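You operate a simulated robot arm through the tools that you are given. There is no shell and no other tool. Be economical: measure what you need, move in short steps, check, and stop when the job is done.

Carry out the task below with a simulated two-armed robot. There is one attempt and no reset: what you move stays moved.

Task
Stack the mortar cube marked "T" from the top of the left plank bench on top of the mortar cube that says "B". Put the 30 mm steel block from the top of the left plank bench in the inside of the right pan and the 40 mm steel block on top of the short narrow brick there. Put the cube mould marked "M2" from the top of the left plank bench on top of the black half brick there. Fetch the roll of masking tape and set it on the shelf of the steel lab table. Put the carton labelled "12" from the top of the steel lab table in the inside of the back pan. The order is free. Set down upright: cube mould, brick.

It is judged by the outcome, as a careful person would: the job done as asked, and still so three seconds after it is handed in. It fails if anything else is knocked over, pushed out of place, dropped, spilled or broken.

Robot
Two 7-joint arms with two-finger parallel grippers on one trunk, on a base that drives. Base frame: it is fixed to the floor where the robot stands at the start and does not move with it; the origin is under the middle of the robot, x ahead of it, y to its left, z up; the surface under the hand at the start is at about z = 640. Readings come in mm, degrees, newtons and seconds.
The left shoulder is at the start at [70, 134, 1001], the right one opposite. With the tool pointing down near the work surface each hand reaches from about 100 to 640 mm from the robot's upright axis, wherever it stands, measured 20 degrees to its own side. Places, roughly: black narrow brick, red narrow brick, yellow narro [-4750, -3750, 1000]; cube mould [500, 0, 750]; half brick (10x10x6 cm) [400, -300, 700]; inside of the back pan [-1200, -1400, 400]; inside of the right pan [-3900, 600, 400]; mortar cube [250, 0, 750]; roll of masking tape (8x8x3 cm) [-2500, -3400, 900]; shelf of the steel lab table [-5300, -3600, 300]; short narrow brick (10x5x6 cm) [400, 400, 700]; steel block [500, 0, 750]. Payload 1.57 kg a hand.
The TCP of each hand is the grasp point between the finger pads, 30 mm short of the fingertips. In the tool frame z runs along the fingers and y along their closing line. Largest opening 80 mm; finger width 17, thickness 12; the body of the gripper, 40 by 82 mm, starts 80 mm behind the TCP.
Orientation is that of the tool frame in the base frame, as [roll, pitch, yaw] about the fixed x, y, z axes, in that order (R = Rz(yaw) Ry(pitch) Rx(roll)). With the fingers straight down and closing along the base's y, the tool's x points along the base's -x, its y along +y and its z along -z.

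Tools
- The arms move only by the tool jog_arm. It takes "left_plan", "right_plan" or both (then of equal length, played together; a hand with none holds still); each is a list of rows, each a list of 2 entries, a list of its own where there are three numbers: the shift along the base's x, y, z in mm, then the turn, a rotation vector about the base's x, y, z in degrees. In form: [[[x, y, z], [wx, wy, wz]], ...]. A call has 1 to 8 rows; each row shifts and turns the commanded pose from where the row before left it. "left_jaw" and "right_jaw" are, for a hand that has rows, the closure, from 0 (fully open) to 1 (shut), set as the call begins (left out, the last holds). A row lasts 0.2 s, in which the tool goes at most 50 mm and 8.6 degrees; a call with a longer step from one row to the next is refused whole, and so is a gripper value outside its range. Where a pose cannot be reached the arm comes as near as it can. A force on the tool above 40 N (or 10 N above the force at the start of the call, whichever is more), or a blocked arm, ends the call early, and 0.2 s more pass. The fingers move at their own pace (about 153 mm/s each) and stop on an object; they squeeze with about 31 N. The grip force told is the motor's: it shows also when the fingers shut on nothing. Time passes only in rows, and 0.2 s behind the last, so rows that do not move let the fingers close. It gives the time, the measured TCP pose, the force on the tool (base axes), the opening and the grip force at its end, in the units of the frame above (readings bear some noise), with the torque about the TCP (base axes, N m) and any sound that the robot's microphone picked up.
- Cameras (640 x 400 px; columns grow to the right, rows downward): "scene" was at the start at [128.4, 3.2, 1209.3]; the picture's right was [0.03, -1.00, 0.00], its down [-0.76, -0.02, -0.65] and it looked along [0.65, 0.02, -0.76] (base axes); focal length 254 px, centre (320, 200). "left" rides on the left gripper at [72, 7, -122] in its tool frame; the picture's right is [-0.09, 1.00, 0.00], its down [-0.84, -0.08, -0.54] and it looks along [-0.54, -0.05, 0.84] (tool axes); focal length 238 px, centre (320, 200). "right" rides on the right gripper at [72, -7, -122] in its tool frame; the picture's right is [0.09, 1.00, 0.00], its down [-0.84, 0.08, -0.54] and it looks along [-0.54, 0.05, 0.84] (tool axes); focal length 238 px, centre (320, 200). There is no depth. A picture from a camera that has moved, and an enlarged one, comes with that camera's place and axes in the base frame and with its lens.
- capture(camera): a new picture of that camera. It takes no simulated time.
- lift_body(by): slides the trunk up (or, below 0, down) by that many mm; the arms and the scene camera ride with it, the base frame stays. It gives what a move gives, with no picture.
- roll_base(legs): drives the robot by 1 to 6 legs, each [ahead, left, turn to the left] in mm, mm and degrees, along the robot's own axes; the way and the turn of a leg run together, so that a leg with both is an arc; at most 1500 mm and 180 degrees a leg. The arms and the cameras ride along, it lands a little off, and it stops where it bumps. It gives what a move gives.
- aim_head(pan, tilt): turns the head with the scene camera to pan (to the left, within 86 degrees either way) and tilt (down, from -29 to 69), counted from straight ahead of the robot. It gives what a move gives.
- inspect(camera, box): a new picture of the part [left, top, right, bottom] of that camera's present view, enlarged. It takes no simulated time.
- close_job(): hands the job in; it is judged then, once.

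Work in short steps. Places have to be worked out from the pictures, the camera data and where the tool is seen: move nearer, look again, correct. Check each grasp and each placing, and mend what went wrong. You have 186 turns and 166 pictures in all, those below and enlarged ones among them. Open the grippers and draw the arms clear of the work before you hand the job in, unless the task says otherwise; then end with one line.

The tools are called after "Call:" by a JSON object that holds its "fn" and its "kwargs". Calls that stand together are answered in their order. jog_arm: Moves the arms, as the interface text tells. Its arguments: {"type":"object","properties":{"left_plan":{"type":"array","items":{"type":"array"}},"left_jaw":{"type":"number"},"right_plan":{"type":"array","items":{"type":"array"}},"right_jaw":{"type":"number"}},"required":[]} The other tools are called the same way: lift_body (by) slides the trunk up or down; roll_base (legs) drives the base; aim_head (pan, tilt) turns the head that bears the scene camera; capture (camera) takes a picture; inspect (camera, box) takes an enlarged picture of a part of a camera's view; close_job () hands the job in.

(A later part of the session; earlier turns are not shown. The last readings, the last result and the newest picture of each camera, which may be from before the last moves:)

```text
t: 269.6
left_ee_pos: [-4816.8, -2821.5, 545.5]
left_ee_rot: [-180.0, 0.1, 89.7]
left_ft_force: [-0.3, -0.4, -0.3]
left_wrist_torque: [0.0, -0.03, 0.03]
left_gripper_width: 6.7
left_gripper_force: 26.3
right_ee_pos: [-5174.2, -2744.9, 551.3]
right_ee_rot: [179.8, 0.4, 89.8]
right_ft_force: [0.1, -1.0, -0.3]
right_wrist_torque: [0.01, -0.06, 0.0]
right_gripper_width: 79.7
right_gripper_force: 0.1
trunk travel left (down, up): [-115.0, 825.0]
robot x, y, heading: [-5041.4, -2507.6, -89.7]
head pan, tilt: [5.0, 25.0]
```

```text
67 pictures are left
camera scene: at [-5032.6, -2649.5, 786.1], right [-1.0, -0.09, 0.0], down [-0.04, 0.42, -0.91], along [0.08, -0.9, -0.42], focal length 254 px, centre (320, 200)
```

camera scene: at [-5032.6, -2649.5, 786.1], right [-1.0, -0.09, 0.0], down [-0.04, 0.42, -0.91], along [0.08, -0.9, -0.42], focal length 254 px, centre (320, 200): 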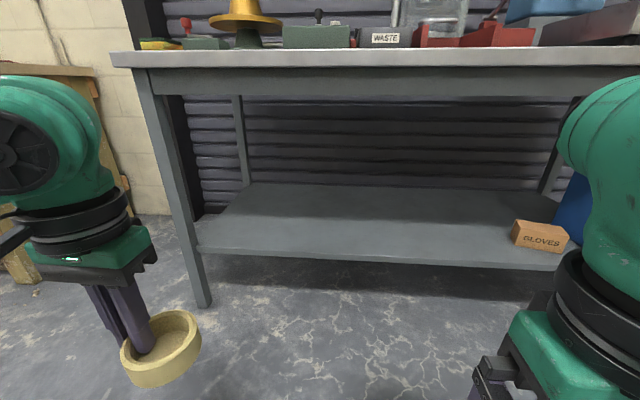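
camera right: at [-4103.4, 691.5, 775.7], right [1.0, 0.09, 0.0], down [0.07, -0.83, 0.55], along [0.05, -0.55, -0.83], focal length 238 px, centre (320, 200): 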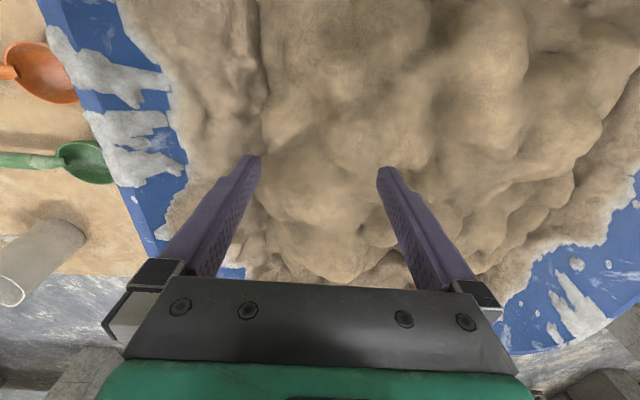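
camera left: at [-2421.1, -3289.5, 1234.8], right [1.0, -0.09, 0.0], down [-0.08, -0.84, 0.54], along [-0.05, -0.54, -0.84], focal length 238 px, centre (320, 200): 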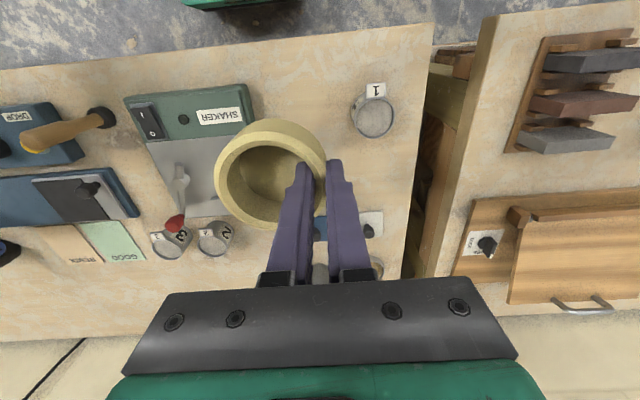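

Shelf top z≈297, opening up to z≈755. Roll forward 420 mm, then check.

Call:
{"fn": "roll_base", "kwargs": {"legs": [[420, 0, 0]]}}

Call:
{"fn": "jog_arm", "kwargs": {"left_plan": [[[0, 0, -30], [0, 0, 0]], [[0, 0, -40], [0, 0, 0]], [[0, 0, -40], [0, 0, 0]], [[0, 0, -30], [0, 0, 0]]]}}

Call:
{"fn": "capture", "kwargs": {"camera": "scene"}}

Call:
{"fn": "capture", "kwargs": {"camera": "left"}}

```text
t: 272.2
left_ee_pos: [-4819.3, -3244.2, 545.7]
left_ee_rot: [-180.0, 0.2, 89.6]
left_ft_force: [0.1, 0.2, -1.4]
left_wrist_torque: [-0.03, -0.04, 0.01]
left_gripper_width: 6.9
left_gripper_force: 26.0
right_ee_pos: [-5175.9, -3166.5, 550.2]
right_ee_rot: [179.7, 0.5, 89.6]
right_ft_force: [-0.4, 0.3, -0.3]
right_wrist_torque: [0.01, 0.0, 0.03]
right_gripper_width: 79.9
right_gripper_force: 0.1
trunk travel left (down, up): [-115.0, 825.0]
robot x, y, heading: [-5041.6, -2929.6, -90.4]
head pan, tilt: [5.0, 25.0]
```

```text
t: 273.2
left_ee_pos: [-4817.9, -3245.9, 406.9]
left_ee_rot: [-179.9, 0.1, 89.6]
left_ft_force: [0.2, 0.3, -0.6]
left_wrist_torque: [-0.02, 0.0, 0.0]
left_gripper_width: 6.6
left_gripper_force: 26.2
left hand out of reach, approached as far as the arm can: row 4
right_ee_pos: [-5176.3, -3166.8, 550.1]
right_ee_rot: [179.8, 0.4, 89.5]
right_ft_force: [0.6, -0.7, 0.4]
right_wrist_torque: [0.01, 0.01, 0.01]
right_gripper_width: 80.1
right_gripper_force: 0.0
trunk travel left (down, up): [-115.0, 825.0]
robot x, y, heading: [-5044.8, -2930.4, -90.1]
head pan, tilt: [5.0, 25.0]
```

```text
66 pictures are left
camera scene: at [-5034.0, -3072.3, 785.9], right [-1.0, -0.08, 0.0], down [-0.04, 0.42, -0.91], along [0.07, -0.9, -0.42], focal length 254 px, centre (320, 200)
```

scene: 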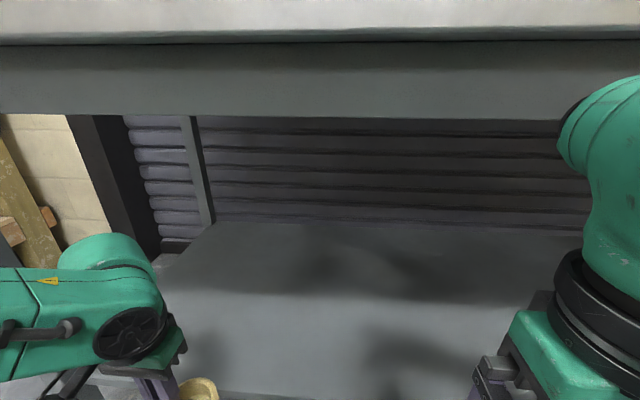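

```text
65 pictures are left
camera left: at [-4809.8, -3174.2, 527.7], right [1.0, -0.1, 0.0], down [-0.08, -0.84, 0.54], along [-0.06, -0.54, -0.84], focal length 238 px, centre (320, 200)
```

left: 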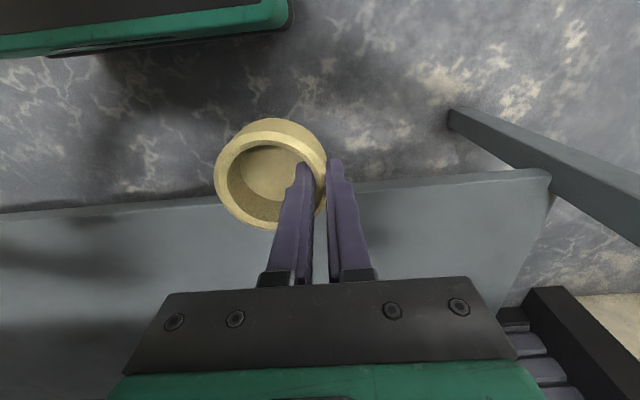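

Good clearance. Extend the hand under the table at this height.

Call:
{"fn": "jog_arm", "kwargs": {"left_plan": [[[0, -30, 0], [0, 0, 0]], [[0, -40, 0], [0, 0, 0]], [[0, -40, 0], [0, 0, 0]], [[0, -40, 0], [0, 0, 0]], [[0, -35, 0], [0, 0, 0]], [[0, 0, 0], [0, 0, 0]]]}}

Call:
{"fn": "capture", "kwargs": {"camera": "scene"}}

Call:
{"fn": "capture", "kwargs": {"camera": "left"}}

```text
t: 274.6
left_ee_pos: [-4817.0, -3432.7, 407.1]
left_ee_rot: [-180.0, 0.1, 89.6]
left_ft_force: [-0.1, 0.0, -1.5]
left_wrist_torque: [0.03, -0.03, -0.01]
left_gripper_width: 7.0
left_gripper_force: 26.6
right_ee_pos: [-5177.0, -3167.3, 550.1]
right_ee_rot: [179.6, 0.4, 89.6]
right_ft_force: [0.1, 0.2, 0.1]
right_wrist_torque: [0.01, -0.01, -0.02]
right_gripper_width: 79.9
right_gripper_force: 0.2
trunk travel left (down, up): [-115.0, 825.0]
robot x, y, heading: [-5042.3, -2927.2, -90.1]
head pan, tilt: [5.0, 25.0]
```

```text
64 pictures are left
camera scene: at [-5034.7, -3072.1, 786.0], right [-1.0, -0.08, 0.0], down [-0.03, 0.42, -0.91], along [0.07, -0.9, -0.42], focal length 254 px, centre (320, 200)
```

scene: 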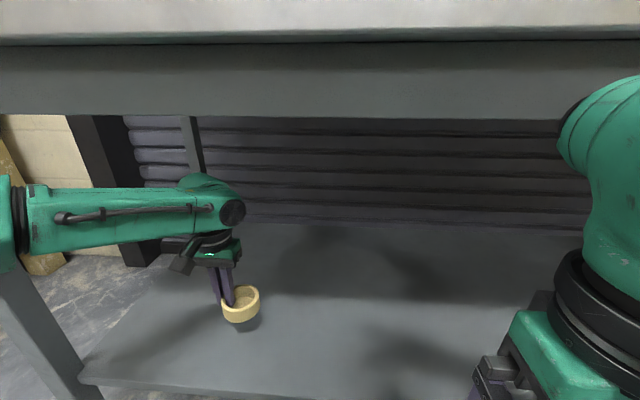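

```text
63 pictures are left
camera left: at [-4811.0, -3359.6, 528.8], right [0.99, -0.1, 0.0], down [-0.08, -0.83, 0.54], along [-0.05, -0.54, -0.84], focal length 238 px, centre (320, 200)
```

left: 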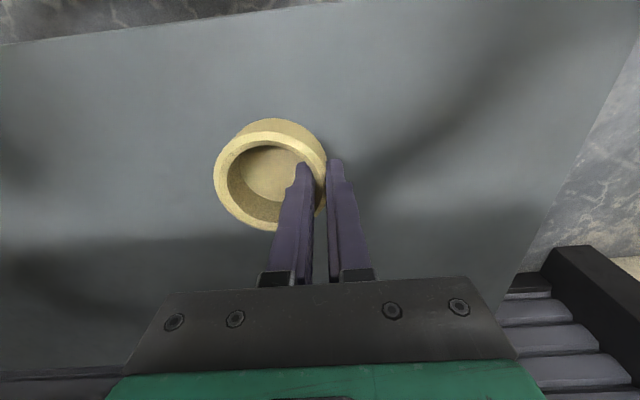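

Tape is above the shelf, well inside. Lower gradually.

Call:
{"fn": "jog_arm", "kwargs": {"left_plan": [[[0, 0, -25], [0, 0, 0]], [[0, 0, -25], [0, 0, 0]], [[0, 0, -12], [0, 0, 0]], [[0, 0, -5], [0, 0, 0]], [[0, 0, 0], [0, 0, 0]]]}}

Call:
{"fn": "jog_arm", "kwargs": {"left_plan": [[[0, 0, -3], [0, 0, 0]], [[0, 0, -3], [0, 0, 0]], [[0, 0, -2], [0, 0, 0]], [[0, 0, 0], [0, 0, 0]]]}}

Call:
{"fn": "inspect", "kwargs": {"camera": "scene", "box": [170, 200, 330, 350]}}

```text
t: 275.8
left_ee_pos: [-4817.4, -3430.7, 340.1]
left_ee_rot: [-180.0, 0.1, 89.6]
left_ft_force: [-0.1, -0.8, -1.6]
left_wrist_torque: [0.01, -0.02, 0.0]
left_gripper_width: 6.9
left_gripper_force: 26.5
right_ee_pos: [-5177.3, -3166.5, 549.9]
right_ee_rot: [179.7, 0.4, 89.6]
right_ft_force: [-0.4, -0.3, -0.2]
right_wrist_torque: [0.01, -0.02, 0.02]
right_gripper_width: 80.1
right_gripper_force: 0.1
trunk travel left (down, up): [-115.0, 825.0]
robot x, y, heading: [-5039.8, -2928.6, -90.2]
head pan, tilt: [5.0, 25.0]
```

```text
t: 276.8
left_ee_pos: [-4819.4, -3431.2, 330.4]
left_ee_rot: [180.0, 0.3, 89.7]
left_ft_force: [-0.4, -0.4, -0.4]
left_wrist_torque: [-0.03, -0.02, -0.01]
left_gripper_width: 6.8
left_gripper_force: 26.5
right_ee_pos: [-5176.7, -3166.5, 549.5]
right_ee_rot: [179.6, 0.3, 89.6]
right_ft_force: [0.6, 0.6, -0.4]
right_wrist_torque: [0.0, -0.02, 0.0]
right_gripper_width: 80.2
right_gripper_force: 0.1
trunk travel left (down, up): [-115.0, 825.0]
robot x, y, heading: [-5042.3, -2933.4, -90.3]
head pan, tilt: [5.0, 25.0]
```

```text
2.67 times, centred on (250, 275) of scene
camera zoom: at [-5034.7, -3072.1, 786.0], right [-1.0, -0.08, 0.0], down [-0.03, 0.42, -0.91], along [0.07, -0.9, -0.42], focal length 677 px, centre (507, 0)
```

zoom: 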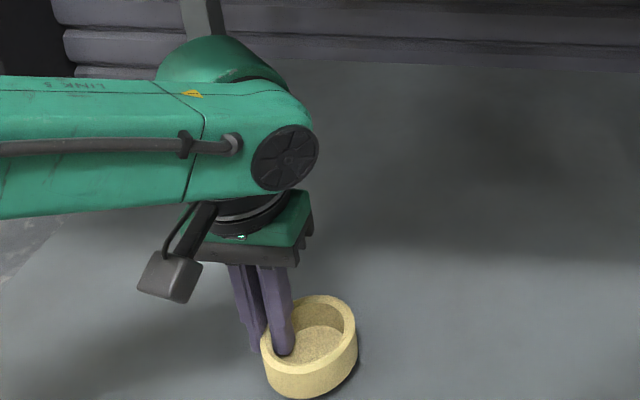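

Continue the last millimetres.

Call:
{"fn": "jog_arm", "kwargs": {"left_plan": [[[0, 0, -2], [0, 0, 0]], [[0, 0, -2], [0, 0, 0]], [[0, 0, 0], [0, 0, 0]]]}}

Call:
{"fn": "jog_arm", "kwargs": {"left_plan": [[[0, 0, -2], [0, 0, 0]], [[0, 0, -2], [0, 0, 0]], [[0, 0, 0], [0, 0, 0]]]}}

```text
t: 277.6
left_ee_pos: [-4818.4, -3431.0, 326.8]
left_ee_rot: [180.0, 0.2, 89.6]
left_ft_force: [-0.3, 0.1, -1.1]
left_wrist_torque: [0.0, -0.02, -0.02]
left_gripper_width: 6.8
left_gripper_force: 26.1
right_ee_pos: [-5177.9, -3166.4, 550.4]
right_ee_rot: [179.7, 0.4, 89.6]
right_ft_force: [-0.8, 1.0, -0.4]
right_wrist_torque: [-0.01, 0.01, -0.02]
right_gripper_width: 80.0
right_gripper_force: 0.1
trunk travel left (down, up): [-115.0, 825.0]
robot x, y, heading: [-5043.1, -2931.3, -90.1]
head pan, tilt: [5.0, 25.0]
```

```text
t: 278.4
left_ee_pos: [-4818.5, -3431.8, 323.6]
left_ee_rot: [-180.0, 0.2, 89.6]
left_ft_force: [-0.4, 0.0, -1.6]
left_wrist_torque: [0.03, -0.04, 0.01]
left_gripper_width: 6.5
left_gripper_force: 26.6
right_ee_pos: [-5175.2, -3166.3, 552.0]
right_ee_rot: [179.6, 0.4, 89.6]
right_ft_force: [-0.1, 0.2, 0.0]
right_wrist_torque: [0.02, 0.0, 0.0]
right_gripper_width: 80.0
right_gripper_force: 0.0
trunk travel left (down, up): [-115.0, 825.0]
robot x, y, heading: [-5043.9, -2928.5, -90.3]
head pan, tilt: [5.0, 25.0]
```

Call:
{"fn": "jog_arm", "kwargs": {"left_plan": [[[0, 0, -2], [0, 0, 0]], [[0, 0, -2], [0, 0, 0]], [[0, 0, -2], [0, 0, 0]], [[0, 0, -2], [0, 0, 0]], [[0, 0, 0], [0, 0, 0]]]}}

Call:
{"fn": "inspect", "kwargs": {"camera": "scene", "box": [170, 200, 330, 350]}}

```text
t: 279.6
left_ee_pos: [-4818.0, -3431.4, 315.8]
left_ee_rot: [180.0, 0.2, 89.6]
left_ft_force: [0.0, 0.3, -0.4]
left_wrist_torque: [0.01, -0.03, -0.03]
left_gripper_width: 6.7
left_gripper_force: 26.3
right_ee_pos: [-5176.7, -3165.5, 550.5]
right_ee_rot: [179.6, 0.4, 89.7]
right_ft_force: [-0.5, 0.7, 0.6]
right_wrist_torque: [0.04, -0.01, -0.01]
right_gripper_width: 79.8
right_gripper_force: 0.1
trunk travel left (down, up): [-115.0, 825.0]
robot x, y, heading: [-5041.7, -2932.5, -90.2]
head pan, tilt: [5.0, 25.0]
```

```text
2.67 times, centred on (250, 275) of scene
camera zoom: at [-5034.7, -3072.1, 786.0], right [-1.0, -0.08, 0.0], down [-0.03, 0.42, -0.91], along [0.07, -0.9, -0.42], focal length 677 px, centre (507, 0)
```

zoom: 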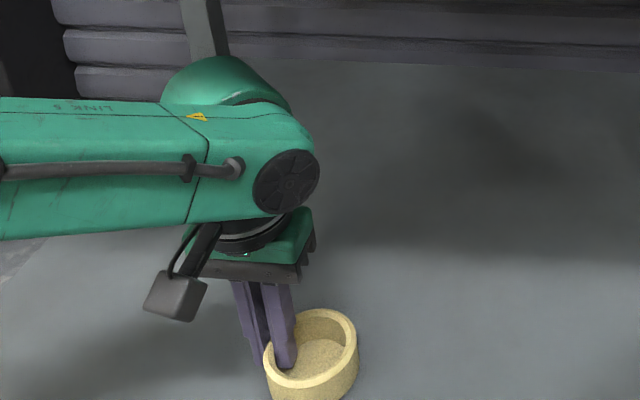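

Call:
{"fn": "jog_arm", "kwargs": {"left_plan": [[[0, 0, -3], [0, 0, 0]], [[0, 0, -3], [0, 0, 0]], [[0, 0, -3], [0, 0, 0]], [[0, 0, -3], [0, 0, 0]], [[0, 0, 0], [0, 0, 0]]]}}

Call:
{"fn": "capture", "kwargs": {"camera": "left"}}

```text
t: 280.8
left_ee_pos: [-4818.4, -3431.6, 308.0]
left_ee_rot: [179.8, 0.8, 89.6]
left_ft_force: [7.0, 2.1, 38.0]
left_wrist_torque: [0.23, 0.21, -0.03]
left_gripper_width: 6.8
left_gripper_force: 26.6
right_ee_pos: [-5177.1, -3163.0, 551.1]
right_ee_rot: [179.6, 0.6, 89.6]
right_ft_force: [0.2, 0.8, 0.7]
right_wrist_torque: [-0.01, -0.01, 0.01]
right_gripper_width: 80.0
right_gripper_force: 0.0
trunk travel left (down, up): [-115.0, 825.0]
robot x, y, heading: [-5044.4, -2929.0, -90.3]
head pan, tilt: [5.0, 25.0]
```

```text
60 pictures are left
camera left: at [-4812.8, -3358.2, 428.9], right [1.0, -0.1, 0.0], down [-0.08, -0.83, 0.55], along [-0.05, -0.55, -0.83], focal length 238 px, centre (320, 200)
```

left: 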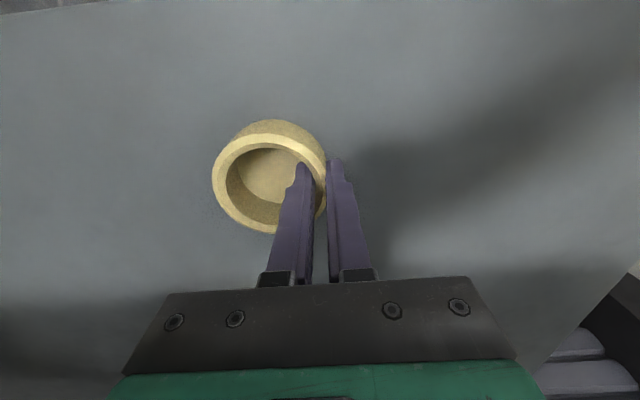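

Touched down (shelf z≈275). Ease up 3 mm, open only to ~30 mm so the inner finger stays clear in the hole, and rise.

Call:
{"fn": "jog_arm", "kwargs": {"left_plan": [[[0, 0, 3], [0, 0, 0]], [[0, 0, 0], [0, 0, 0]]]}}

Call:
{"fn": "jog_arm", "kwargs": {"left_plan": [[[0, 0, 0], [0, 0, 0]], [[0, 0, 0], [0, 0, 0]], [[0, 0, 10], [0, 0, 0]], [[0, 0, 25], [0, 0, 0]], [[0, 0, 35], [0, 0, 0]], [[0, 0, 25], [0, 0, 0]]], "left_jaw": 0.64}}

Call:
{"fn": "capture", "kwargs": {"camera": "left"}}

```text
t: 281.4
left_ee_pos: [-4818.8, -3432.4, 309.3]
left_ee_rot: [179.9, 0.5, 89.6]
left_ft_force: [3.7, -8.1, 21.3]
left_wrist_torque: [-0.71, 0.03, 0.12]
left_gripper_width: 7.0
left_gripper_force: 26.4
right_ee_pos: [-5177.3, -3165.7, 549.3]
right_ee_rot: [179.7, 0.6, 89.7]
right_ft_force: [0.8, 0.2, -0.2]
right_wrist_torque: [-0.03, -0.01, -0.01]
right_gripper_width: 79.8
right_gripper_force: 0.0
trunk travel left (down, up): [-115.0, 825.0]
robot x, y, heading: [-5045.9, -2929.5, -90.4]
head pan, tilt: [5.0, 25.0]
```

```text
t: 282.8
left_ee_pos: [-4819.5, -3432.3, 400.6]
left_ee_rot: [180.0, 0.1, 89.7]
left_ft_force: [-0.2, 0.6, -1.0]
left_wrist_torque: [0.05, 0.02, 0.01]
left_gripper_width: 28.9
left_gripper_force: 0.1
right_ee_pos: [-5176.7, -3167.2, 550.3]
right_ee_rot: [179.7, 0.5, 89.5]
right_ft_force: [0.1, 0.2, 0.0]
right_wrist_torque: [0.0, -0.04, 0.01]
right_gripper_width: 80.1
right_gripper_force: 0.2
trunk travel left (down, up): [-115.0, 825.0]
robot x, y, heading: [-5044.0, -2928.9, -90.3]
head pan, tilt: [5.0, 25.0]
```

```text
59 pictures are left
camera left: at [-4812.3, -3359.0, 521.6], right [0.99, -0.1, 0.0], down [-0.08, -0.83, 0.54], along [-0.05, -0.54, -0.84], focal length 238 px, centre (320, 200)
```

left: 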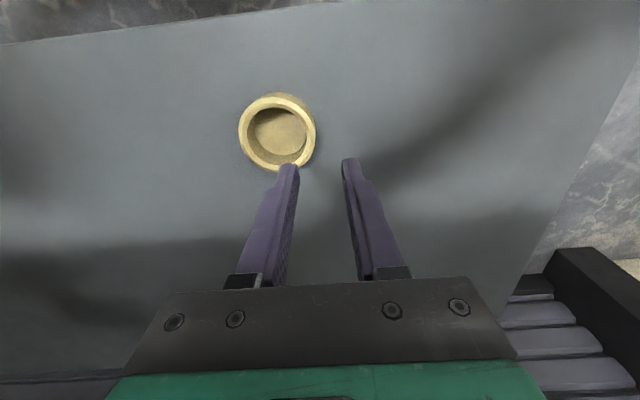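

Tape lies flat on the shelf. Retract the hand, back off, and raise the trunk.

Call:
{"fn": "jog_arm", "kwargs": {"left_plan": [[[0, 30, 0], [0, 0, 0]], [[0, 40, 0], [0, 0, 0]], [[0, 40, 0], [0, 0, 0]], [[0, 40, 0], [0, 0, 0]], [[0, 40, 0], [0, 0, 0]]]}}

Call:
{"fn": "roll_base", "kwargs": {"legs": [[-430, 0, 0]]}}

Call:
{"fn": "capture", "kwargs": {"camera": "scene"}}

Call:
{"fn": "lift_body", "kwargs": {"by": 340}}

Call:
{"fn": "lift_body", "kwargs": {"by": 300}}

```text
t: 284.0
left_ee_pos: [-4819.5, -3261.1, 402.9]
left_ee_rot: [179.9, 0.2, 89.6]
left_ft_force: [-0.5, 0.6, 0.1]
left_wrist_torque: [0.0, 0.0, -0.01]
left_gripper_width: 29.0
left_gripper_force: 0.1
left hand out of reach, approached as far as the arm can: row 5
right_ee_pos: [-5175.5, -3165.8, 550.1]
right_ee_rot: [179.7, 0.3, 89.6]
right_ft_force: [-0.8, -0.8, 0.4]
right_wrist_torque: [-0.02, 0.04, -0.01]
right_gripper_width: 80.1
right_gripper_force: 0.1
trunk travel left (down, up): [-115.0, 825.0]
robot x, y, heading: [-5044.3, -2933.9, -90.5]
head pan, tilt: [5.0, 25.0]
```

```text
t: 286.7
left_ee_pos: [-4818.0, -2821.8, 401.8]
left_ee_rot: [-180.0, 0.2, 89.4]
left_ft_force: [-0.9, 0.3, 0.0]
left_wrist_torque: [-0.02, -0.02, 0.03]
left_gripper_width: 28.8
left_gripper_force: 0.0
right_ee_pos: [-5174.4, -2724.9, 550.1]
right_ee_rot: [179.7, 0.4, 89.5]
right_ft_force: [-1.0, -0.4, -0.8]
right_wrist_torque: [0.04, 0.04, 0.0]
right_gripper_width: 80.1
right_gripper_force: 0.0
trunk travel left (down, up): [-115.0, 825.0]
robot x, y, heading: [-5039.0, -2487.2, -90.6]
head pan, tilt: [5.0, 25.0]
```

```text
58 pictures are left
camera scene: at [-5032.0, -2630.1, 786.1], right [-1.0, -0.08, 0.0], down [-0.03, 0.42, -0.91], along [0.07, -0.9, -0.42], focal length 254 px, centre (320, 200)
```

scene: 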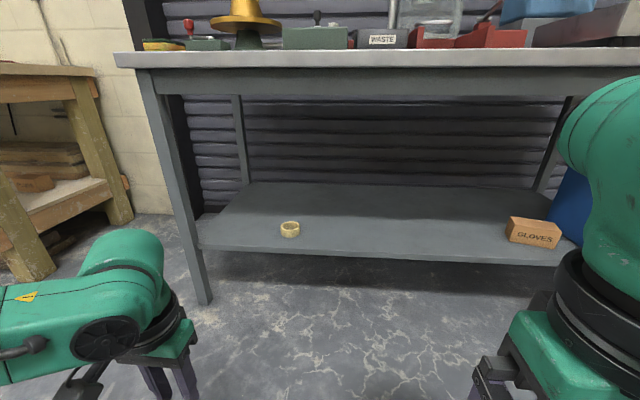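

```text
t: 290.0
left_ee_pos: [-4818.1, -2820.7, 741.7]
left_ee_rot: [-180.0, 0.2, 89.3]
left_ft_force: [-0.2, -0.5, -0.1]
left_wrist_torque: [-0.07, 0.02, 0.02]
left_gripper_width: 28.8
left_gripper_force: 0.1
right_ee_pos: [-5174.6, -2724.2, 890.5]
right_ee_rot: [179.6, 0.3, 89.5]
right_ft_force: [0.3, -0.2, -0.9]
right_wrist_torque: [0.02, -0.03, 0.0]
right_gripper_width: 80.1
right_gripper_force: 0.2
trunk travel left (down, up): [-455.0, 485.0]
robot x, y, heading: [-5040.8, -2490.2, -90.6]
head pan, tilt: [5.0, 25.0]
```

```text
t: 293.0
left_ee_pos: [-4817.9, -2821.6, 1041.0]
left_ee_rot: [-180.0, 0.2, 89.4]
left_ft_force: [0.3, -0.3, -0.3]
left_wrist_torque: [0.03, 0.0, -0.04]
left_gripper_width: 28.7
left_gripper_force: 0.2
right_ee_pos: [-5173.4, -2724.3, 1190.2]
right_ee_rot: [179.7, 0.4, 89.5]
right_ft_force: [-0.1, 0.1, 0.4]
right_wrist_torque: [-0.01, 0.01, -0.01]
right_gripper_width: 80.0
right_gripper_force: 0.0
trunk travel left (down, up): [-755.0, 185.0]
robot x, y, heading: [-5043.1, -2489.2, -90.6]
head pan, tilt: [5.0, 25.0]
```

Tape is on the shelf. Raise the left hand, slide to x≈−4250 and angle toward the carton.

Call:
{"fn": "jog_arm", "kwargs": {"left_plan": [[[0, 0, 40], [0, 0, 0]], [[0, 0, 40], [0, 0, 0]], [[0, 0, 40], [0, 0, 0]], [[0, 0, 25], [0, 0, 0]]]}}

Call:
{"fn": "roll_base", "kwargs": {"legs": [[0, 790, 0], [300, 0, -17.5]]}}

Call:
{"fn": "aim_head", "kwargs": {"pan": -15, "tilt": 35}}

Call:
{"fn": "capture", "kwargs": {"camera": "scene"}}

```text
t: 294.0
left_ee_pos: [-4818.6, -2820.2, 1186.2]
left_ee_rot: [-179.9, 0.2, 89.5]
left_ft_force: [-0.3, 0.2, -0.3]
left_wrist_torque: [-0.02, -0.03, -0.01]
left_gripper_width: 28.8
left_gripper_force: 0.0
right_ee_pos: [-5175.3, -2723.4, 1191.8]
right_ee_rot: [179.7, 0.5, 89.5]
right_ft_force: [-0.8, 0.8, 0.3]
right_wrist_torque: [0.0, -0.01, 0.04]
right_gripper_width: 80.1
right_gripper_force: 0.1
trunk travel left (down, up): [-755.0, 185.0]
robot x, y, heading: [-5043.4, -2487.1, -90.4]
head pan, tilt: [5.0, 25.0]
```

```text
t: 299.9
left_ee_pos: [-4201.1, -3177.1, 1186.1]
left_ee_rot: [180.0, 0.3, 71.2]
left_ft_force: [0.7, 0.0, -0.2]
left_wrist_torque: [0.01, -0.03, -0.03]
left_gripper_width: 28.7
left_gripper_force: 0.0
right_ee_pos: [-4509.3, -2974.7, 1190.8]
right_ee_rot: [179.7, 0.4, 71.2]
right_ft_force: [-0.1, 0.4, 0.4]
right_wrist_torque: [0.0, 0.02, -0.01]
right_gripper_width: 80.0
right_gripper_force: 0.0
trunk travel left (down, up): [-755.0, 185.0]
robot x, y, heading: [-4307.8, -2794.9, -108.8]
head pan, tilt: [5.0, 25.0]
```

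```text
t: 300.7
left_ee_pos: [-4202.0, -3179.8, 1186.5]
left_ee_rot: [179.9, 0.2, 71.1]
left_ft_force: [-0.1, 0.4, 0.1]
left_wrist_torque: [-0.01, 0.0, 0.01]
left_gripper_width: 28.8
left_gripper_force: 0.0
right_ee_pos: [-4511.0, -2976.2, 1190.6]
right_ee_rot: [179.7, 0.4, 71.1]
right_ft_force: [-0.6, -0.6, 0.5]
right_wrist_torque: [-0.03, -0.01, -0.01]
right_gripper_width: 80.1
right_gripper_force: 0.0
trunk travel left (down, up): [-755.0, 185.0]
robot x, y, heading: [-4306.5, -2795.7, -108.9]
head pan, tilt: [-15.0, 35.0]
```

```text
57 pictures are left
camera scene: at [-4372.8, -2915.3, 1410.2], right [-0.83, 0.56, 0.0], down [0.32, 0.48, -0.82], along [-0.45, -0.68, -0.57], focal length 254 px, centre (320, 200)
```

scene: 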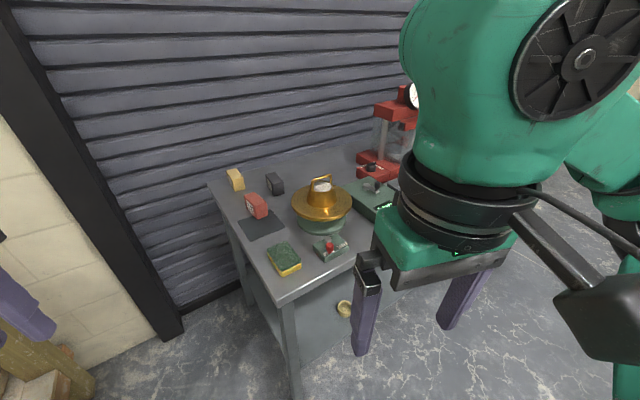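

The carton (≈(-4585,-3712)) is best reached from the gap at the table's near end, facing −x. Turn and move to about (-4185,-3400).

Call:
{"fn": "roll_base", "kwargs": {"legs": [[0, 0, -71], [-120, 300, 0], [0, 300, 0]]}}

Call:
{"fn": "aim_head", "kwargs": {"pan": 25, "tilt": 50}}

Call:
{"fn": "capture", "kwargs": {"camera": "scene"}}

Call:
{"fn": "capture", "kwargs": {"camera": "left"}}

```text
t: 307.6
left_ee_pos: [-4535.4, -3611.5, 1185.3]
left_ee_rot: [179.9, 0.2, -1.4]
left_ft_force: [-0.4, 1.0, 0.9]
left_wrist_torque: [0.0, 0.02, -0.01]
left_gripper_width: 28.7
left_gripper_force: 0.1
right_ee_pos: [-4435.3, -3256.2, 1190.9]
right_ee_rot: [179.6, 0.4, -1.3]
right_ft_force: [-0.3, 0.5, 0.0]
right_wrist_torque: [-0.03, 0.01, -0.01]
right_gripper_width: 80.2
right_gripper_force: 0.2
trunk travel left (down, up): [-755.0, 185.0]
robot x, y, heading: [-4200.5, -3395.3, 179.0]
head pan, tilt: [-15.0, 35.0]
```

```text
t: 308.7
left_ee_pos: [-4537.0, -3611.7, 1185.7]
left_ee_rot: [179.9, 0.1, -1.3]
left_ft_force: [-0.2, -0.5, 0.0]
left_wrist_torque: [0.02, 0.0, 0.03]
left_gripper_width: 28.7
left_gripper_force: 0.0
right_ee_pos: [-4435.5, -3256.4, 1190.6]
right_ee_rot: [179.8, 0.4, -1.3]
right_ft_force: [-0.1, 0.8, -0.1]
right_wrist_torque: [0.0, 0.0, 0.0]
right_gripper_width: 79.8
right_gripper_force: 0.0
trunk travel left (down, up): [-755.0, 185.0]
robot x, y, heading: [-4203.8, -3392.7, 178.9]
head pan, tilt: [25.0, 50.0]
```

```text
56 pictures are left
camera scene: at [-4321.3, -3424.6, 1388.6], right [-0.4, 0.92, 0.0], down [0.7, 0.31, -0.64], along [-0.59, -0.26, -0.77], focal length 254 px, centre (320, 200)
```

scene: 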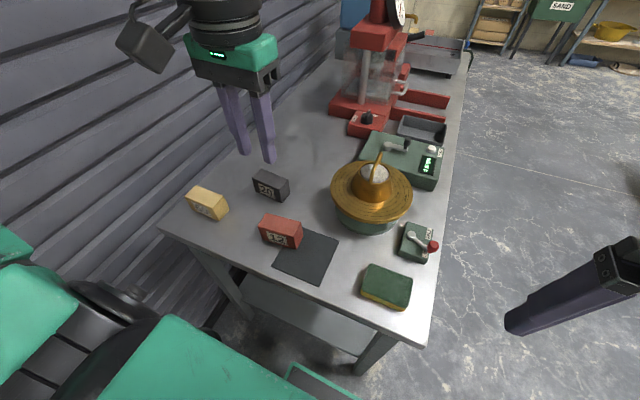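

```text
55 pictures are left
camera left: at [-4464.4, -3620.1, 1307.0], right [-0.12, -0.99, 0.0], down [-0.83, 0.1, 0.54], along [-0.54, 0.06, -0.84], focal length 238 px, centre (320, 200)
```

left: 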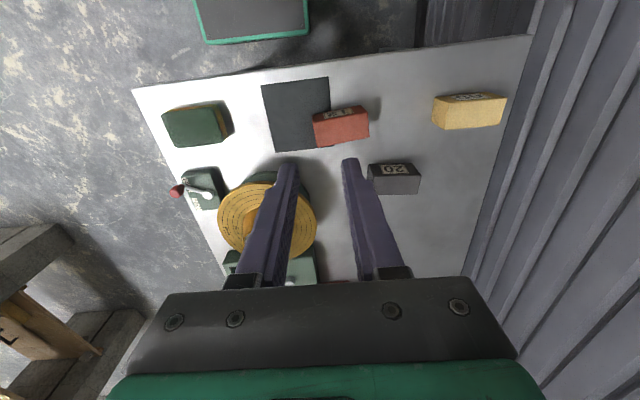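

Carton ≈(-4600,-3655), long side along y, so the fingers must close along x. Open the hand, move above it and turn the wrist 90°.

Call:
{"fn": "jog_arm", "kwargs": {"left_plan": [[[-10, -6, -10], [0, 0, 8.4]], [[-10, -6, -10], [0, 0, 8.4]], [[-10, -6, -10], [0, 0, 8.4]], [[-10, -6, -10], [0, 0, 8.4]], [[-10, -6, -10], [0, 0, 8.4]], [[-13, -6, -10], [0, 0, 8.4]]], "left_jaw": 0}}

Call:
{"fn": "jog_arm", "kwargs": {"left_plan": [[[0, -6, -10], [0, 0, 8.4]], [[0, 0, -10], [0, 0, 8.4]], [[0, 0, -10], [0, 0, 8.4]], [[0, 0, -10], [0, 0, 8.4]], [[0, 0, -10], [0, 0, 7.4]], [[0, 0, 0], [0, 0, 0]]]}}

Call:
{"fn": "capture", "kwargs": {"camera": "left"}}

```text
t: 310.1
left_ee_pos: [-4599.3, -3649.8, 1125.3]
left_ee_rot: [179.9, 0.2, 49.2]
left_ft_force: [0.5, -0.3, 0.3]
left_wrist_torque: [-0.02, -0.03, 0.01]
left_gripper_width: 80.0
left_gripper_force: 0.1
right_ee_pos: [-4435.0, -3258.4, 1190.4]
right_ee_rot: [179.8, 0.5, -1.3]
right_ft_force: [-0.3, -0.5, -0.5]
right_wrist_torque: [-0.01, -0.01, 0.04]
right_gripper_width: 80.0
right_gripper_force: 0.1
trunk travel left (down, up): [-755.0, 185.0]
robot x, y, heading: [-4202.3, -3398.0, 179.0]
head pan, tilt: [25.0, 50.0]
```

```text
t: 311.5
left_ee_pos: [-4599.3, -3654.2, 1075.7]
left_ee_rot: [180.0, 0.3, 90.1]
left_ft_force: [-0.2, 0.0, 0.3]
left_wrist_torque: [-0.01, -0.01, 0.0]
left_gripper_width: 80.1
left_gripper_force: 0.0
right_ee_pos: [-4435.9, -3257.2, 1191.4]
right_ee_rot: [179.7, 0.4, -1.3]
right_ft_force: [0.4, -0.4, 0.2]
right_wrist_torque: [0.02, 0.0, 0.0]
right_gripper_width: 80.0
right_gripper_force: 0.1
trunk travel left (down, up): [-755.0, 185.0]
robot x, y, heading: [-4199.1, -3397.9, 178.9]
head pan, tilt: [25.0, 50.0]
```

```text
54 pictures are left
camera left: at [-4593.0, -3581.7, 1196.8], right [1.0, -0.09, 0.0], down [-0.08, -0.84, 0.54], along [-0.05, -0.54, -0.84], focal length 238 px, centre (320, 200)
```

left: 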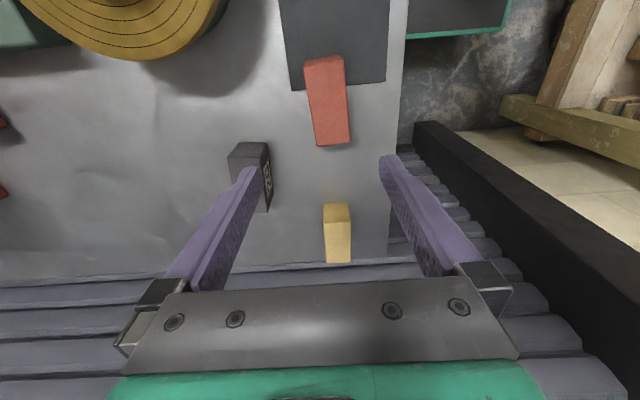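

Call:
{"fn": "inspect", "kwargs": {"camera": "left", "box": [250, 30, 410, 160]}}

```text
3.08 times, centred on (330, 95) of left
camera zoom: at [-4593.0, -3581.7, 1196.8], right [1.0, -0.09, 0.0], down [-0.08, -0.84, 0.54], along [-0.05, -0.54, -0.84], focal length 733 px, centre (289, 523)
```

zoom: 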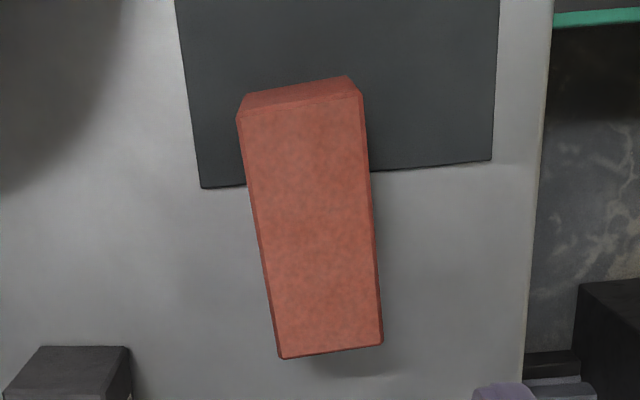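

Carton top ≈880, centre (-4587,-3648), turned ~3.6°. Align and descend to z≈872.

Call:
{"fn": "jog_arm", "kwargs": {"left_plan": [[[12, 7, -20], [0, 0, 3.6]], [[0, 0, -40], [0, 0, 0]], [[0, 0, -40], [0, 0, 0]], [[0, 0, -40], [0, 0, 0]], [[0, 0, -20], [0, 0, 0]], [[0, 0, 0], [0, 0, 0]]]}}

Call:
{"fn": "capture", "kwargs": {"camera": "left"}}

```text
t: 312.9
left_ee_pos: [-4584.9, -3648.3, 914.6]
left_ee_rot: [179.9, 0.2, 93.8]
left_ft_force: [0.3, 0.3, 0.2]
left_wrist_torque: [0.01, 0.01, 0.0]
left_gripper_width: 80.0
left_gripper_force: 0.0
right_ee_pos: [-4434.4, -3258.3, 1190.0]
right_ee_rot: [179.8, 0.5, -1.3]
right_ft_force: [0.5, -0.3, 0.8]
right_wrist_torque: [-0.04, -0.02, 0.01]
right_gripper_width: 80.2
right_gripper_force: 0.0
trunk travel left (down, up): [-755.0, 185.0]
robot x, y, heading: [-4201.2, -3396.0, 178.9]
head pan, tilt: [25.0, 50.0]
```

```text
52 pictures are left
camera left: at [-4584.9, -3575.8, 1036.3], right [1.0, -0.03, 0.0], down [-0.02, -0.84, 0.54], along [-0.01, -0.54, -0.84], focal length 238 px, centre (320, 200)
```

left: 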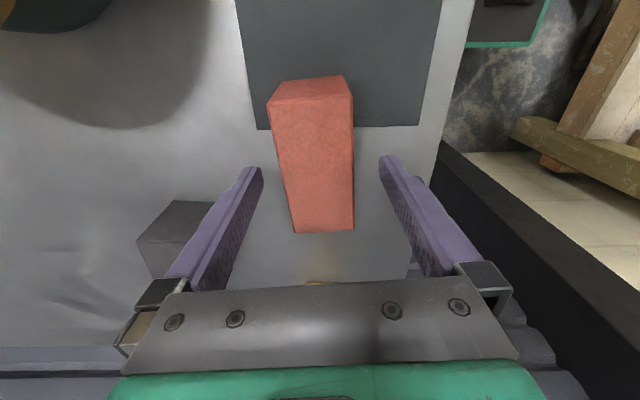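

Fine adjust and descend to z≈868.

Call:
{"fn": "jog_arm", "kwargs": {"left_plan": [[[-3, 5, 0], [0, 0, 2.5]], [[0, 0, -20], [0, 0, 0]], [[0, 0, -15], [0, 0, 0]], [[0, 0, -10], [0, 0, 0]], [[0, 0, 0], [0, 0, 0]]]}}

Call:
{"fn": "capture", "kwargs": {"camera": "left"}}

```text
t: 313.8
left_ee_pos: [-4587.3, -3642.7, 882.8]
left_ee_rot: [-179.7, 0.4, 96.1]
left_ft_force: [9.8, -0.7, 18.7]
left_wrist_torque: [0.21, -1.14, -0.14]
left_gripper_width: 79.7
left_gripper_force: 0.0
right_ee_pos: [-4431.9, -3257.3, 1190.4]
right_ee_rot: [179.7, 0.5, -1.3]
right_ft_force: [-0.6, 0.7, -0.1]
right_wrist_torque: [0.01, -0.02, 0.05]
right_gripper_width: 79.9
right_gripper_force: 0.0
trunk travel left (down, up): [-755.0, 185.0]
robot x, y, heading: [-4202.9, -3397.1, 178.7]
head pan, tilt: [25.0, 50.0]
stopped in row 4 (left hand): the force on the tool passed its limit at 51 N (the readings are from after the stop); the commanded pose is now the measured one
```

```text
51 pictures are left
camera left: at [-4589.2, -3568.8, 1003.8], right [1.0, 0.01, 0.0], down [0.01, -0.84, 0.55], along [0.01, -0.55, -0.84], focal length 238 px, centre (320, 200)
```

left: 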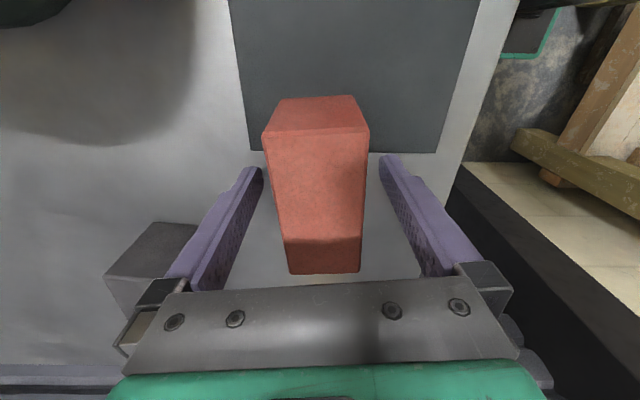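

Fingertips touched the table (z≈852), so the carton top is ≈905 and its centre y≈−3629. Lift 4 mm, shift +12 in y, then close.

Call:
{"fn": "jog_arm", "kwargs": {"left_plan": [[[0, 0, 4], [0, 0, 0]], [[0, 12, 0], [0, 0, 0]], [[0, 0, 0], [0, 0, 0]]]}}

Call:
{"fn": "jog_arm", "kwargs": {"left_plan": [[[0, 0, 0], [0, 0, 0]], [[0, 0, 0], [0, 0, 0]], [[0, 0, 0], [0, 0, 0]], [[0, 0, 0], [0, 0, 0]]], "left_jaw": 1}}

Call:
{"fn": "jog_arm", "kwargs": {"left_plan": [[[0, 0, 5], [0, 0, 0]], [[0, 0, 10], [0, 0, 0]], [[0, 0, 20], [0, 0, 0]], [[0, 0, 30], [0, 0, 0]], [[0, 0, 40], [0, 0, 0]], [[0, 0, 40], [0, 0, 0]], [[0, 0, 40], [0, 0, 0]], [[0, 0, 40], [0, 0, 0]]]}}

Call:
{"fn": "capture", "kwargs": {"camera": "left"}}

```text
t: 314.6
left_ee_pos: [-4590.9, -3631.2, 886.0]
left_ee_rot: [-179.9, 0.3, 96.1]
left_ft_force: [0.6, -0.3, 0.6]
left_wrist_torque: [0.0, -0.02, -0.03]
left_gripper_width: 79.9
left_gripper_force: 0.0
right_ee_pos: [-4435.2, -3258.3, 1191.0]
right_ee_rot: [179.6, 0.4, -1.4]
right_ft_force: [0.0, -0.5, -1.3]
right_wrist_torque: [-0.02, -0.01, -0.02]
right_gripper_width: 79.9
right_gripper_force: 0.0
trunk travel left (down, up): [-755.0, 185.0]
robot x, y, heading: [-4200.6, -3394.5, 178.9]
head pan, tilt: [25.0, 50.0]
```

```text
t: 315.6
left_ee_pos: [-4590.5, -3631.1, 886.3]
left_ee_rot: [-179.9, 0.3, 96.2]
left_ft_force: [0.2, -0.1, -0.4]
left_wrist_torque: [0.03, -0.06, 0.02]
left_gripper_width: 43.7
left_gripper_force: 31.3
right_ee_pos: [-4435.6, -3258.8, 1190.1]
right_ee_rot: [179.7, 0.5, -1.3]
right_ft_force: [0.3, 0.3, -0.3]
right_wrist_torque: [-0.01, -0.03, 0.01]
right_gripper_width: 79.9
right_gripper_force: 0.0
trunk travel left (down, up): [-755.0, 185.0]
robot x, y, heading: [-4200.9, -3395.3, 178.9]
head pan, tilt: [25.0, 50.0]
```

```text
t: 317.4
left_ee_pos: [-4590.7, -3629.0, 1109.8]
left_ee_rot: [-180.0, 0.2, 96.1]
left_ft_force: [-0.1, -0.7, -4.3]
left_wrist_torque: [-0.02, -0.02, 0.0]
left_gripper_width: 43.7
left_gripper_force: 30.6
right_ee_pos: [-4434.7, -3257.4, 1190.6]
right_ee_rot: [179.7, 0.4, -1.2]
right_ft_force: [-0.5, 0.9, 0.1]
right_wrist_torque: [0.0, 0.02, 0.03]
right_gripper_width: 80.1
right_gripper_force: 0.2
trunk travel left (down, up): [-755.0, 185.0]
robot x, y, heading: [-4200.5, -3395.8, 178.8]
head pan, tilt: [25.0, 50.0]
```

```text
50 pictures are left
camera left: at [-4592.0, -3556.1, 1230.1], right [1.0, 0.01, 0.0], down [0.01, -0.84, 0.55], along [0.01, -0.55, -0.84], focal length 238 px, centre (320, 200)
```

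left: 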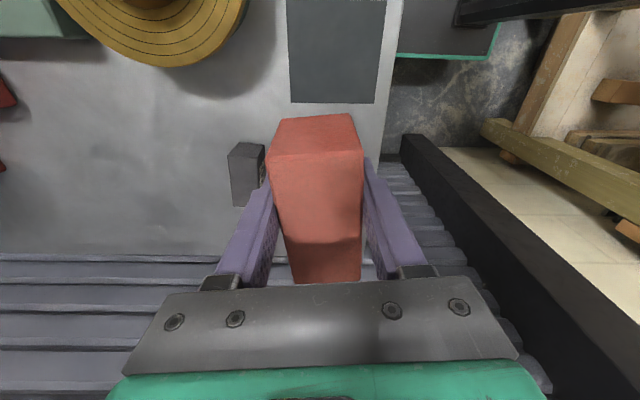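

Carton held. Raise, back out of the gap, turn to face −y, and slide toward +x.

Call:
{"fn": "jog_arm", "kwargs": {"left_plan": [[[15, 5, 30], [0, 0, 0]], [[20, 5, 30], [0, 0, 0]], [[20, 5, 15], [0, 0, 0]]]}}

Call:
{"fn": "roll_base", "kwargs": {"legs": [[0, -850, 0], [0, 0, 91], [0, 1200, 0]]}}

Call:
{"fn": "aim_head", "kwargs": {"pan": 84, "tilt": 15}}

Call:
{"fn": "capture", "kwargs": {"camera": "scene"}}

```text
t: 318.2
left_ee_pos: [-4533.2, -3615.5, 1185.8]
left_ee_rot: [-179.9, 0.3, 96.2]
left_ft_force: [-0.2, -0.4, -4.8]
left_wrist_torque: [0.01, -0.01, 0.0]
left_gripper_width: 43.8
left_gripper_force: 31.3
right_ee_pos: [-4435.2, -3257.8, 1190.3]
right_ee_rot: [179.7, 0.4, -1.3]
right_ft_force: [-0.9, -0.1, 0.4]
right_wrist_torque: [0.03, 0.03, -0.02]
right_gripper_width: 80.0
right_gripper_force: 0.0
trunk travel left (down, up): [-755.0, 185.0]
robot x, y, heading: [-4202.4, -3394.7, 178.7]
head pan, tilt: [25.0, 50.0]
```

```text
t: 332.3
left_ee_pos: [-2750.6, -2832.3, 1186.9]
left_ee_rot: [-179.9, 0.5, -171.2]
left_ft_force: [0.1, 0.4, -4.1]
left_wrist_torque: [0.01, 0.0, 0.03]
left_gripper_width: 43.9
left_gripper_force: 31.4
right_ee_pos: [-3112.0, -2749.7, 1190.2]
right_ee_rot: [179.7, 0.4, 91.4]
right_ft_force: [0.0, 1.2, 0.2]
right_wrist_torque: [0.01, 0.02, -0.01]
right_gripper_width: 79.9
right_gripper_force: 0.1
trunk travel left (down, up): [-755.0, 185.0]
robot x, y, heading: [-2988.2, -2503.8, -88.5]
head pan, tilt: [25.0, 50.0]
```

```text
t: 333.6
left_ee_pos: [-2750.7, -2832.1, 1185.2]
left_ee_rot: [-179.9, 0.4, -171.3]
left_ft_force: [1.1, 0.1, -4.2]
left_wrist_torque: [-0.01, 0.02, 0.01]
left_gripper_width: 44.1
left_gripper_force: 31.4
right_ee_pos: [-3112.5, -2750.2, 1189.7]
right_ee_rot: [179.7, 0.3, 91.4]
right_ft_force: [0.6, 0.5, -0.1]
right_wrist_torque: [0.0, 0.02, 0.03]
right_gripper_width: 80.2
right_gripper_force: 0.0
trunk travel left (down, up): [-755.0, 185.0]
robot x, y, heading: [-2979.0, -2509.7, -88.7]
head pan, tilt: [84.0, 15.0]
```

```text
49 pictures are left
camera scene: at [-2889.9, -2567.2, 1442.2], right [-0.08, -1.0, 0.0], down [-0.26, 0.02, -0.97], along [0.96, -0.08, -0.26], focal length 254 px, centre (320, 200)
```

scene: 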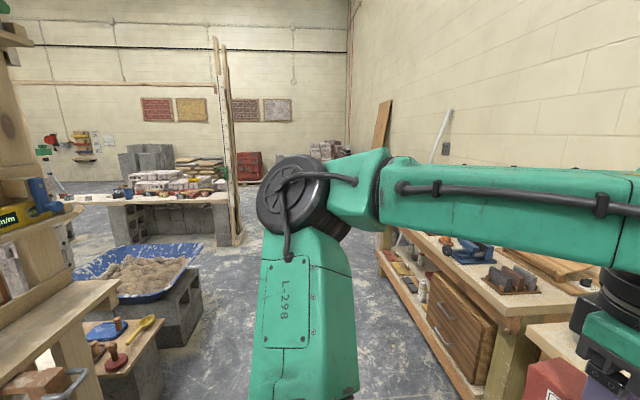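

Way is open toward the back pan (x≈−1350..−630, near edge y≈−1800). Slide 2000 mm along +x and turn around to face +y.

Call:
{"fn": "roll_base", "kwargs": {"legs": [[0, 0, -1.3], [0, 1000, 0], [0, 1000, 0], [0, 0, 90], [0, 0, 90]]}}

Call:
{"fn": "aim_head", "kwargs": {"pan": 0, "tilt": 35}}

Call:
{"fn": "capture", "kwargs": {"camera": "scene"}}

```text
t: 351.5
left_ee_pos: [-1261.6, -2194.1, 1184.8]
left_ee_rot: [-179.9, 0.3, 8.6]
left_ft_force: [0.3, 0.2, -4.5]
left_wrist_torque: [0.0, -0.02, 0.03]
left_gripper_width: 43.7
left_gripper_force: 31.5
right_ee_pos: [-901.0, -2278.9, 1190.0]
right_ee_rot: [179.7, 0.4, -88.9]
right_ft_force: [-0.8, 0.4, -0.3]
right_wrist_torque: [0.04, 0.0, 0.02]
right_gripper_width: 79.9
right_gripper_force: 0.0
trunk travel left (down, up): [-755.0, 185.0]
robot x, y, heading: [-1028.5, -2522.8, 91.2]
head pan, tilt: [84.0, 15.0]
```

```text
t: 353.0
left_ee_pos: [-1261.7, -2195.3, 1185.4]
left_ee_rot: [-180.0, 0.3, 8.6]
left_ft_force: [0.2, -0.4, -4.5]
left_wrist_torque: [0.0, -0.09, 0.03]
left_gripper_width: 44.1
left_gripper_force: 30.8
right_ee_pos: [-901.1, -2280.0, 1190.1]
right_ee_rot: [179.7, 0.4, -88.9]
right_ft_force: [0.5, -0.1, -0.1]
right_wrist_torque: [0.0, 0.02, 0.01]
right_gripper_width: 79.9
right_gripper_force: 0.1
trunk travel left (down, up): [-755.0, 185.0]
robot x, y, heading: [-1026.2, -2517.5, 91.2]
head pan, tilt: [0.0, 35.0]
```

```text
48 pictures are left
camera scene: at [-1031.0, -2378.6, 1410.2], right [1.0, 0.02, 0.0], down [0.01, -0.57, -0.82], along [-0.02, 0.82, -0.57], focal length 254 px, centre (320, 200)
```

scene: 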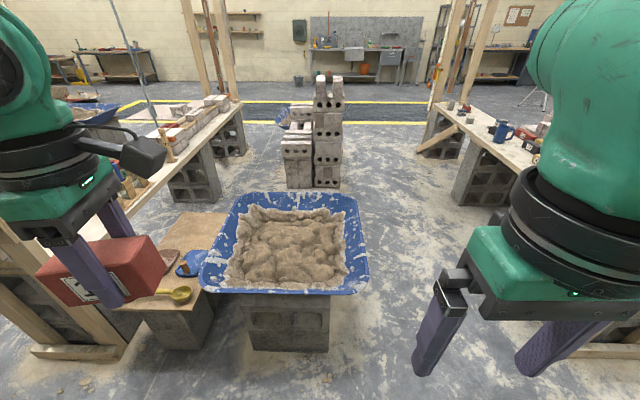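

Back pan spans x −1600..−830, y −1680..−895. Roll forward 540 mm and move the carton over the pan, then lower the trunk.

Call:
{"fn": "roll_base", "kwargs": {"legs": [[540, 0, -1.2]]}}

Call:
{"fn": "jog_arm", "kwargs": {"left_plan": [[[8, 20, 0], [0, 0, -4.2]], [[8, 30, 0], [0, 0, -4.4]], [[8, 35, 0], [0, 0, 0]], [[8, 35, 0], [0, 0, 0]], [[0, 10, 0], [0, 0, 0]]]}}

Call:
{"fn": "lift_body", "kwargs": {"by": -400}}

Call:
{"fn": "capture", "kwargs": {"camera": "scene"}}

Call:
{"fn": "capture", "kwargs": {"camera": "left"}}

```text
t: 356.2
left_ee_pos: [-1257.3, -1651.1, 1186.0]
left_ee_rot: [-179.8, 0.3, 7.1]
left_ft_force: [0.2, -0.4, -3.9]
left_wrist_torque: [-0.03, -0.07, 0.0]
left_gripper_width: 44.0
left_gripper_force: 30.6
right_ee_pos: [-900.2, -1744.2, 1189.9]
right_ee_rot: [179.7, 0.5, -90.3]
right_ft_force: [0.3, -0.3, -0.1]
right_wrist_torque: [0.02, -0.02, 0.04]
right_gripper_width: 80.0
right_gripper_force: 0.1
trunk travel left (down, up): [-755.0, 185.0]
robot x, y, heading: [-1031.0, -1979.8, 89.9]
head pan, tilt: [0.0, 35.0]
```

```text
t: 357.4
left_ee_pos: [-1226.7, -1519.6, 1185.0]
left_ee_rot: [-180.0, 0.2, -1.4]
left_ft_force: [-0.1, -0.7, -4.6]
left_wrist_torque: [-0.02, -0.07, -0.03]
left_gripper_width: 43.6
left_gripper_force: 30.8
right_ee_pos: [-898.9, -1742.3, 1191.0]
right_ee_rot: [179.9, 0.3, -90.2]
right_ft_force: [-0.3, 0.6, -0.2]
right_wrist_torque: [0.01, 0.0, -0.03]
right_gripper_width: 80.0
right_gripper_force: 0.0
trunk travel left (down, up): [-755.0, 185.0]
robot x, y, heading: [-1034.7, -1978.8, 89.8]
head pan, tilt: [0.0, 35.0]
```

```text
t: 361.2
left_ee_pos: [-1226.0, -1519.1, 784.6]
left_ee_rot: [-179.9, 0.2, -1.5]
left_ft_force: [0.3, -0.1, -4.6]
left_wrist_torque: [-0.02, -0.01, -0.01]
left_gripper_width: 43.8
left_gripper_force: 31.5
right_ee_pos: [-899.6, -1744.6, 790.2]
right_ee_rot: [179.8, 0.3, -90.4]
right_ft_force: [0.1, -0.1, 0.6]
right_wrist_torque: [-0.03, 0.0, 0.01]
right_gripper_width: 79.7
right_gripper_force: 0.1
trunk travel left (down, up): [-355.0, 585.0]
robot x, y, heading: [-1036.2, -1980.1, 90.0]
head pan, tilt: [0.0, 35.0]
```

```text
47 pictures are left
camera scene: at [-1031.8, -1839.9, 1010.2], right [1.0, 0.0, 0.0], down [0.0, -0.57, -0.82], along [0.0, 0.82, -0.57], focal length 254 px, centre (320, 200)
```

scene: 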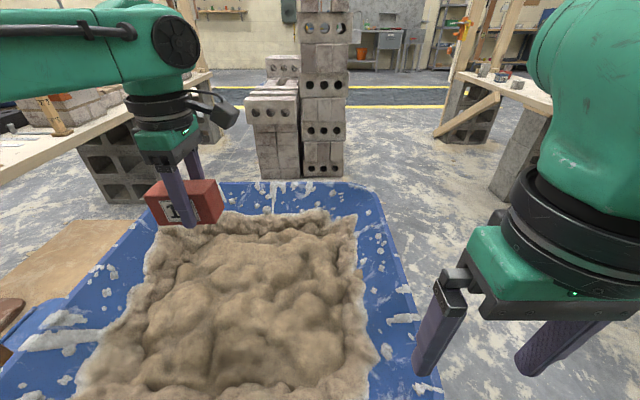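

```text
46 pictures are left
camera left: at [-1154.3, -1527.7, 905.6], right [-0.12, -0.99, 0.0], down [-0.83, 0.1, 0.55], along [-0.54, 0.07, -0.84], focal length 238 px, centre (320, 200)
```

left: 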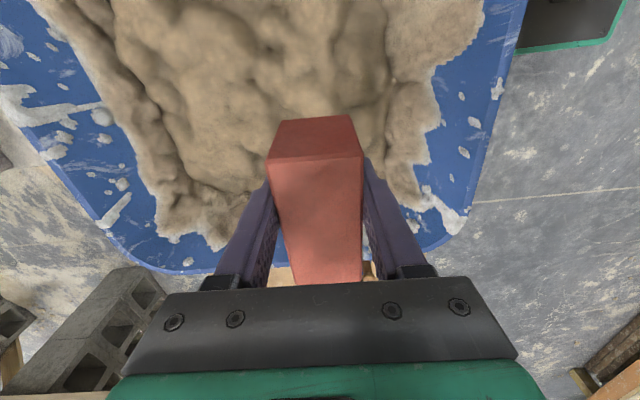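

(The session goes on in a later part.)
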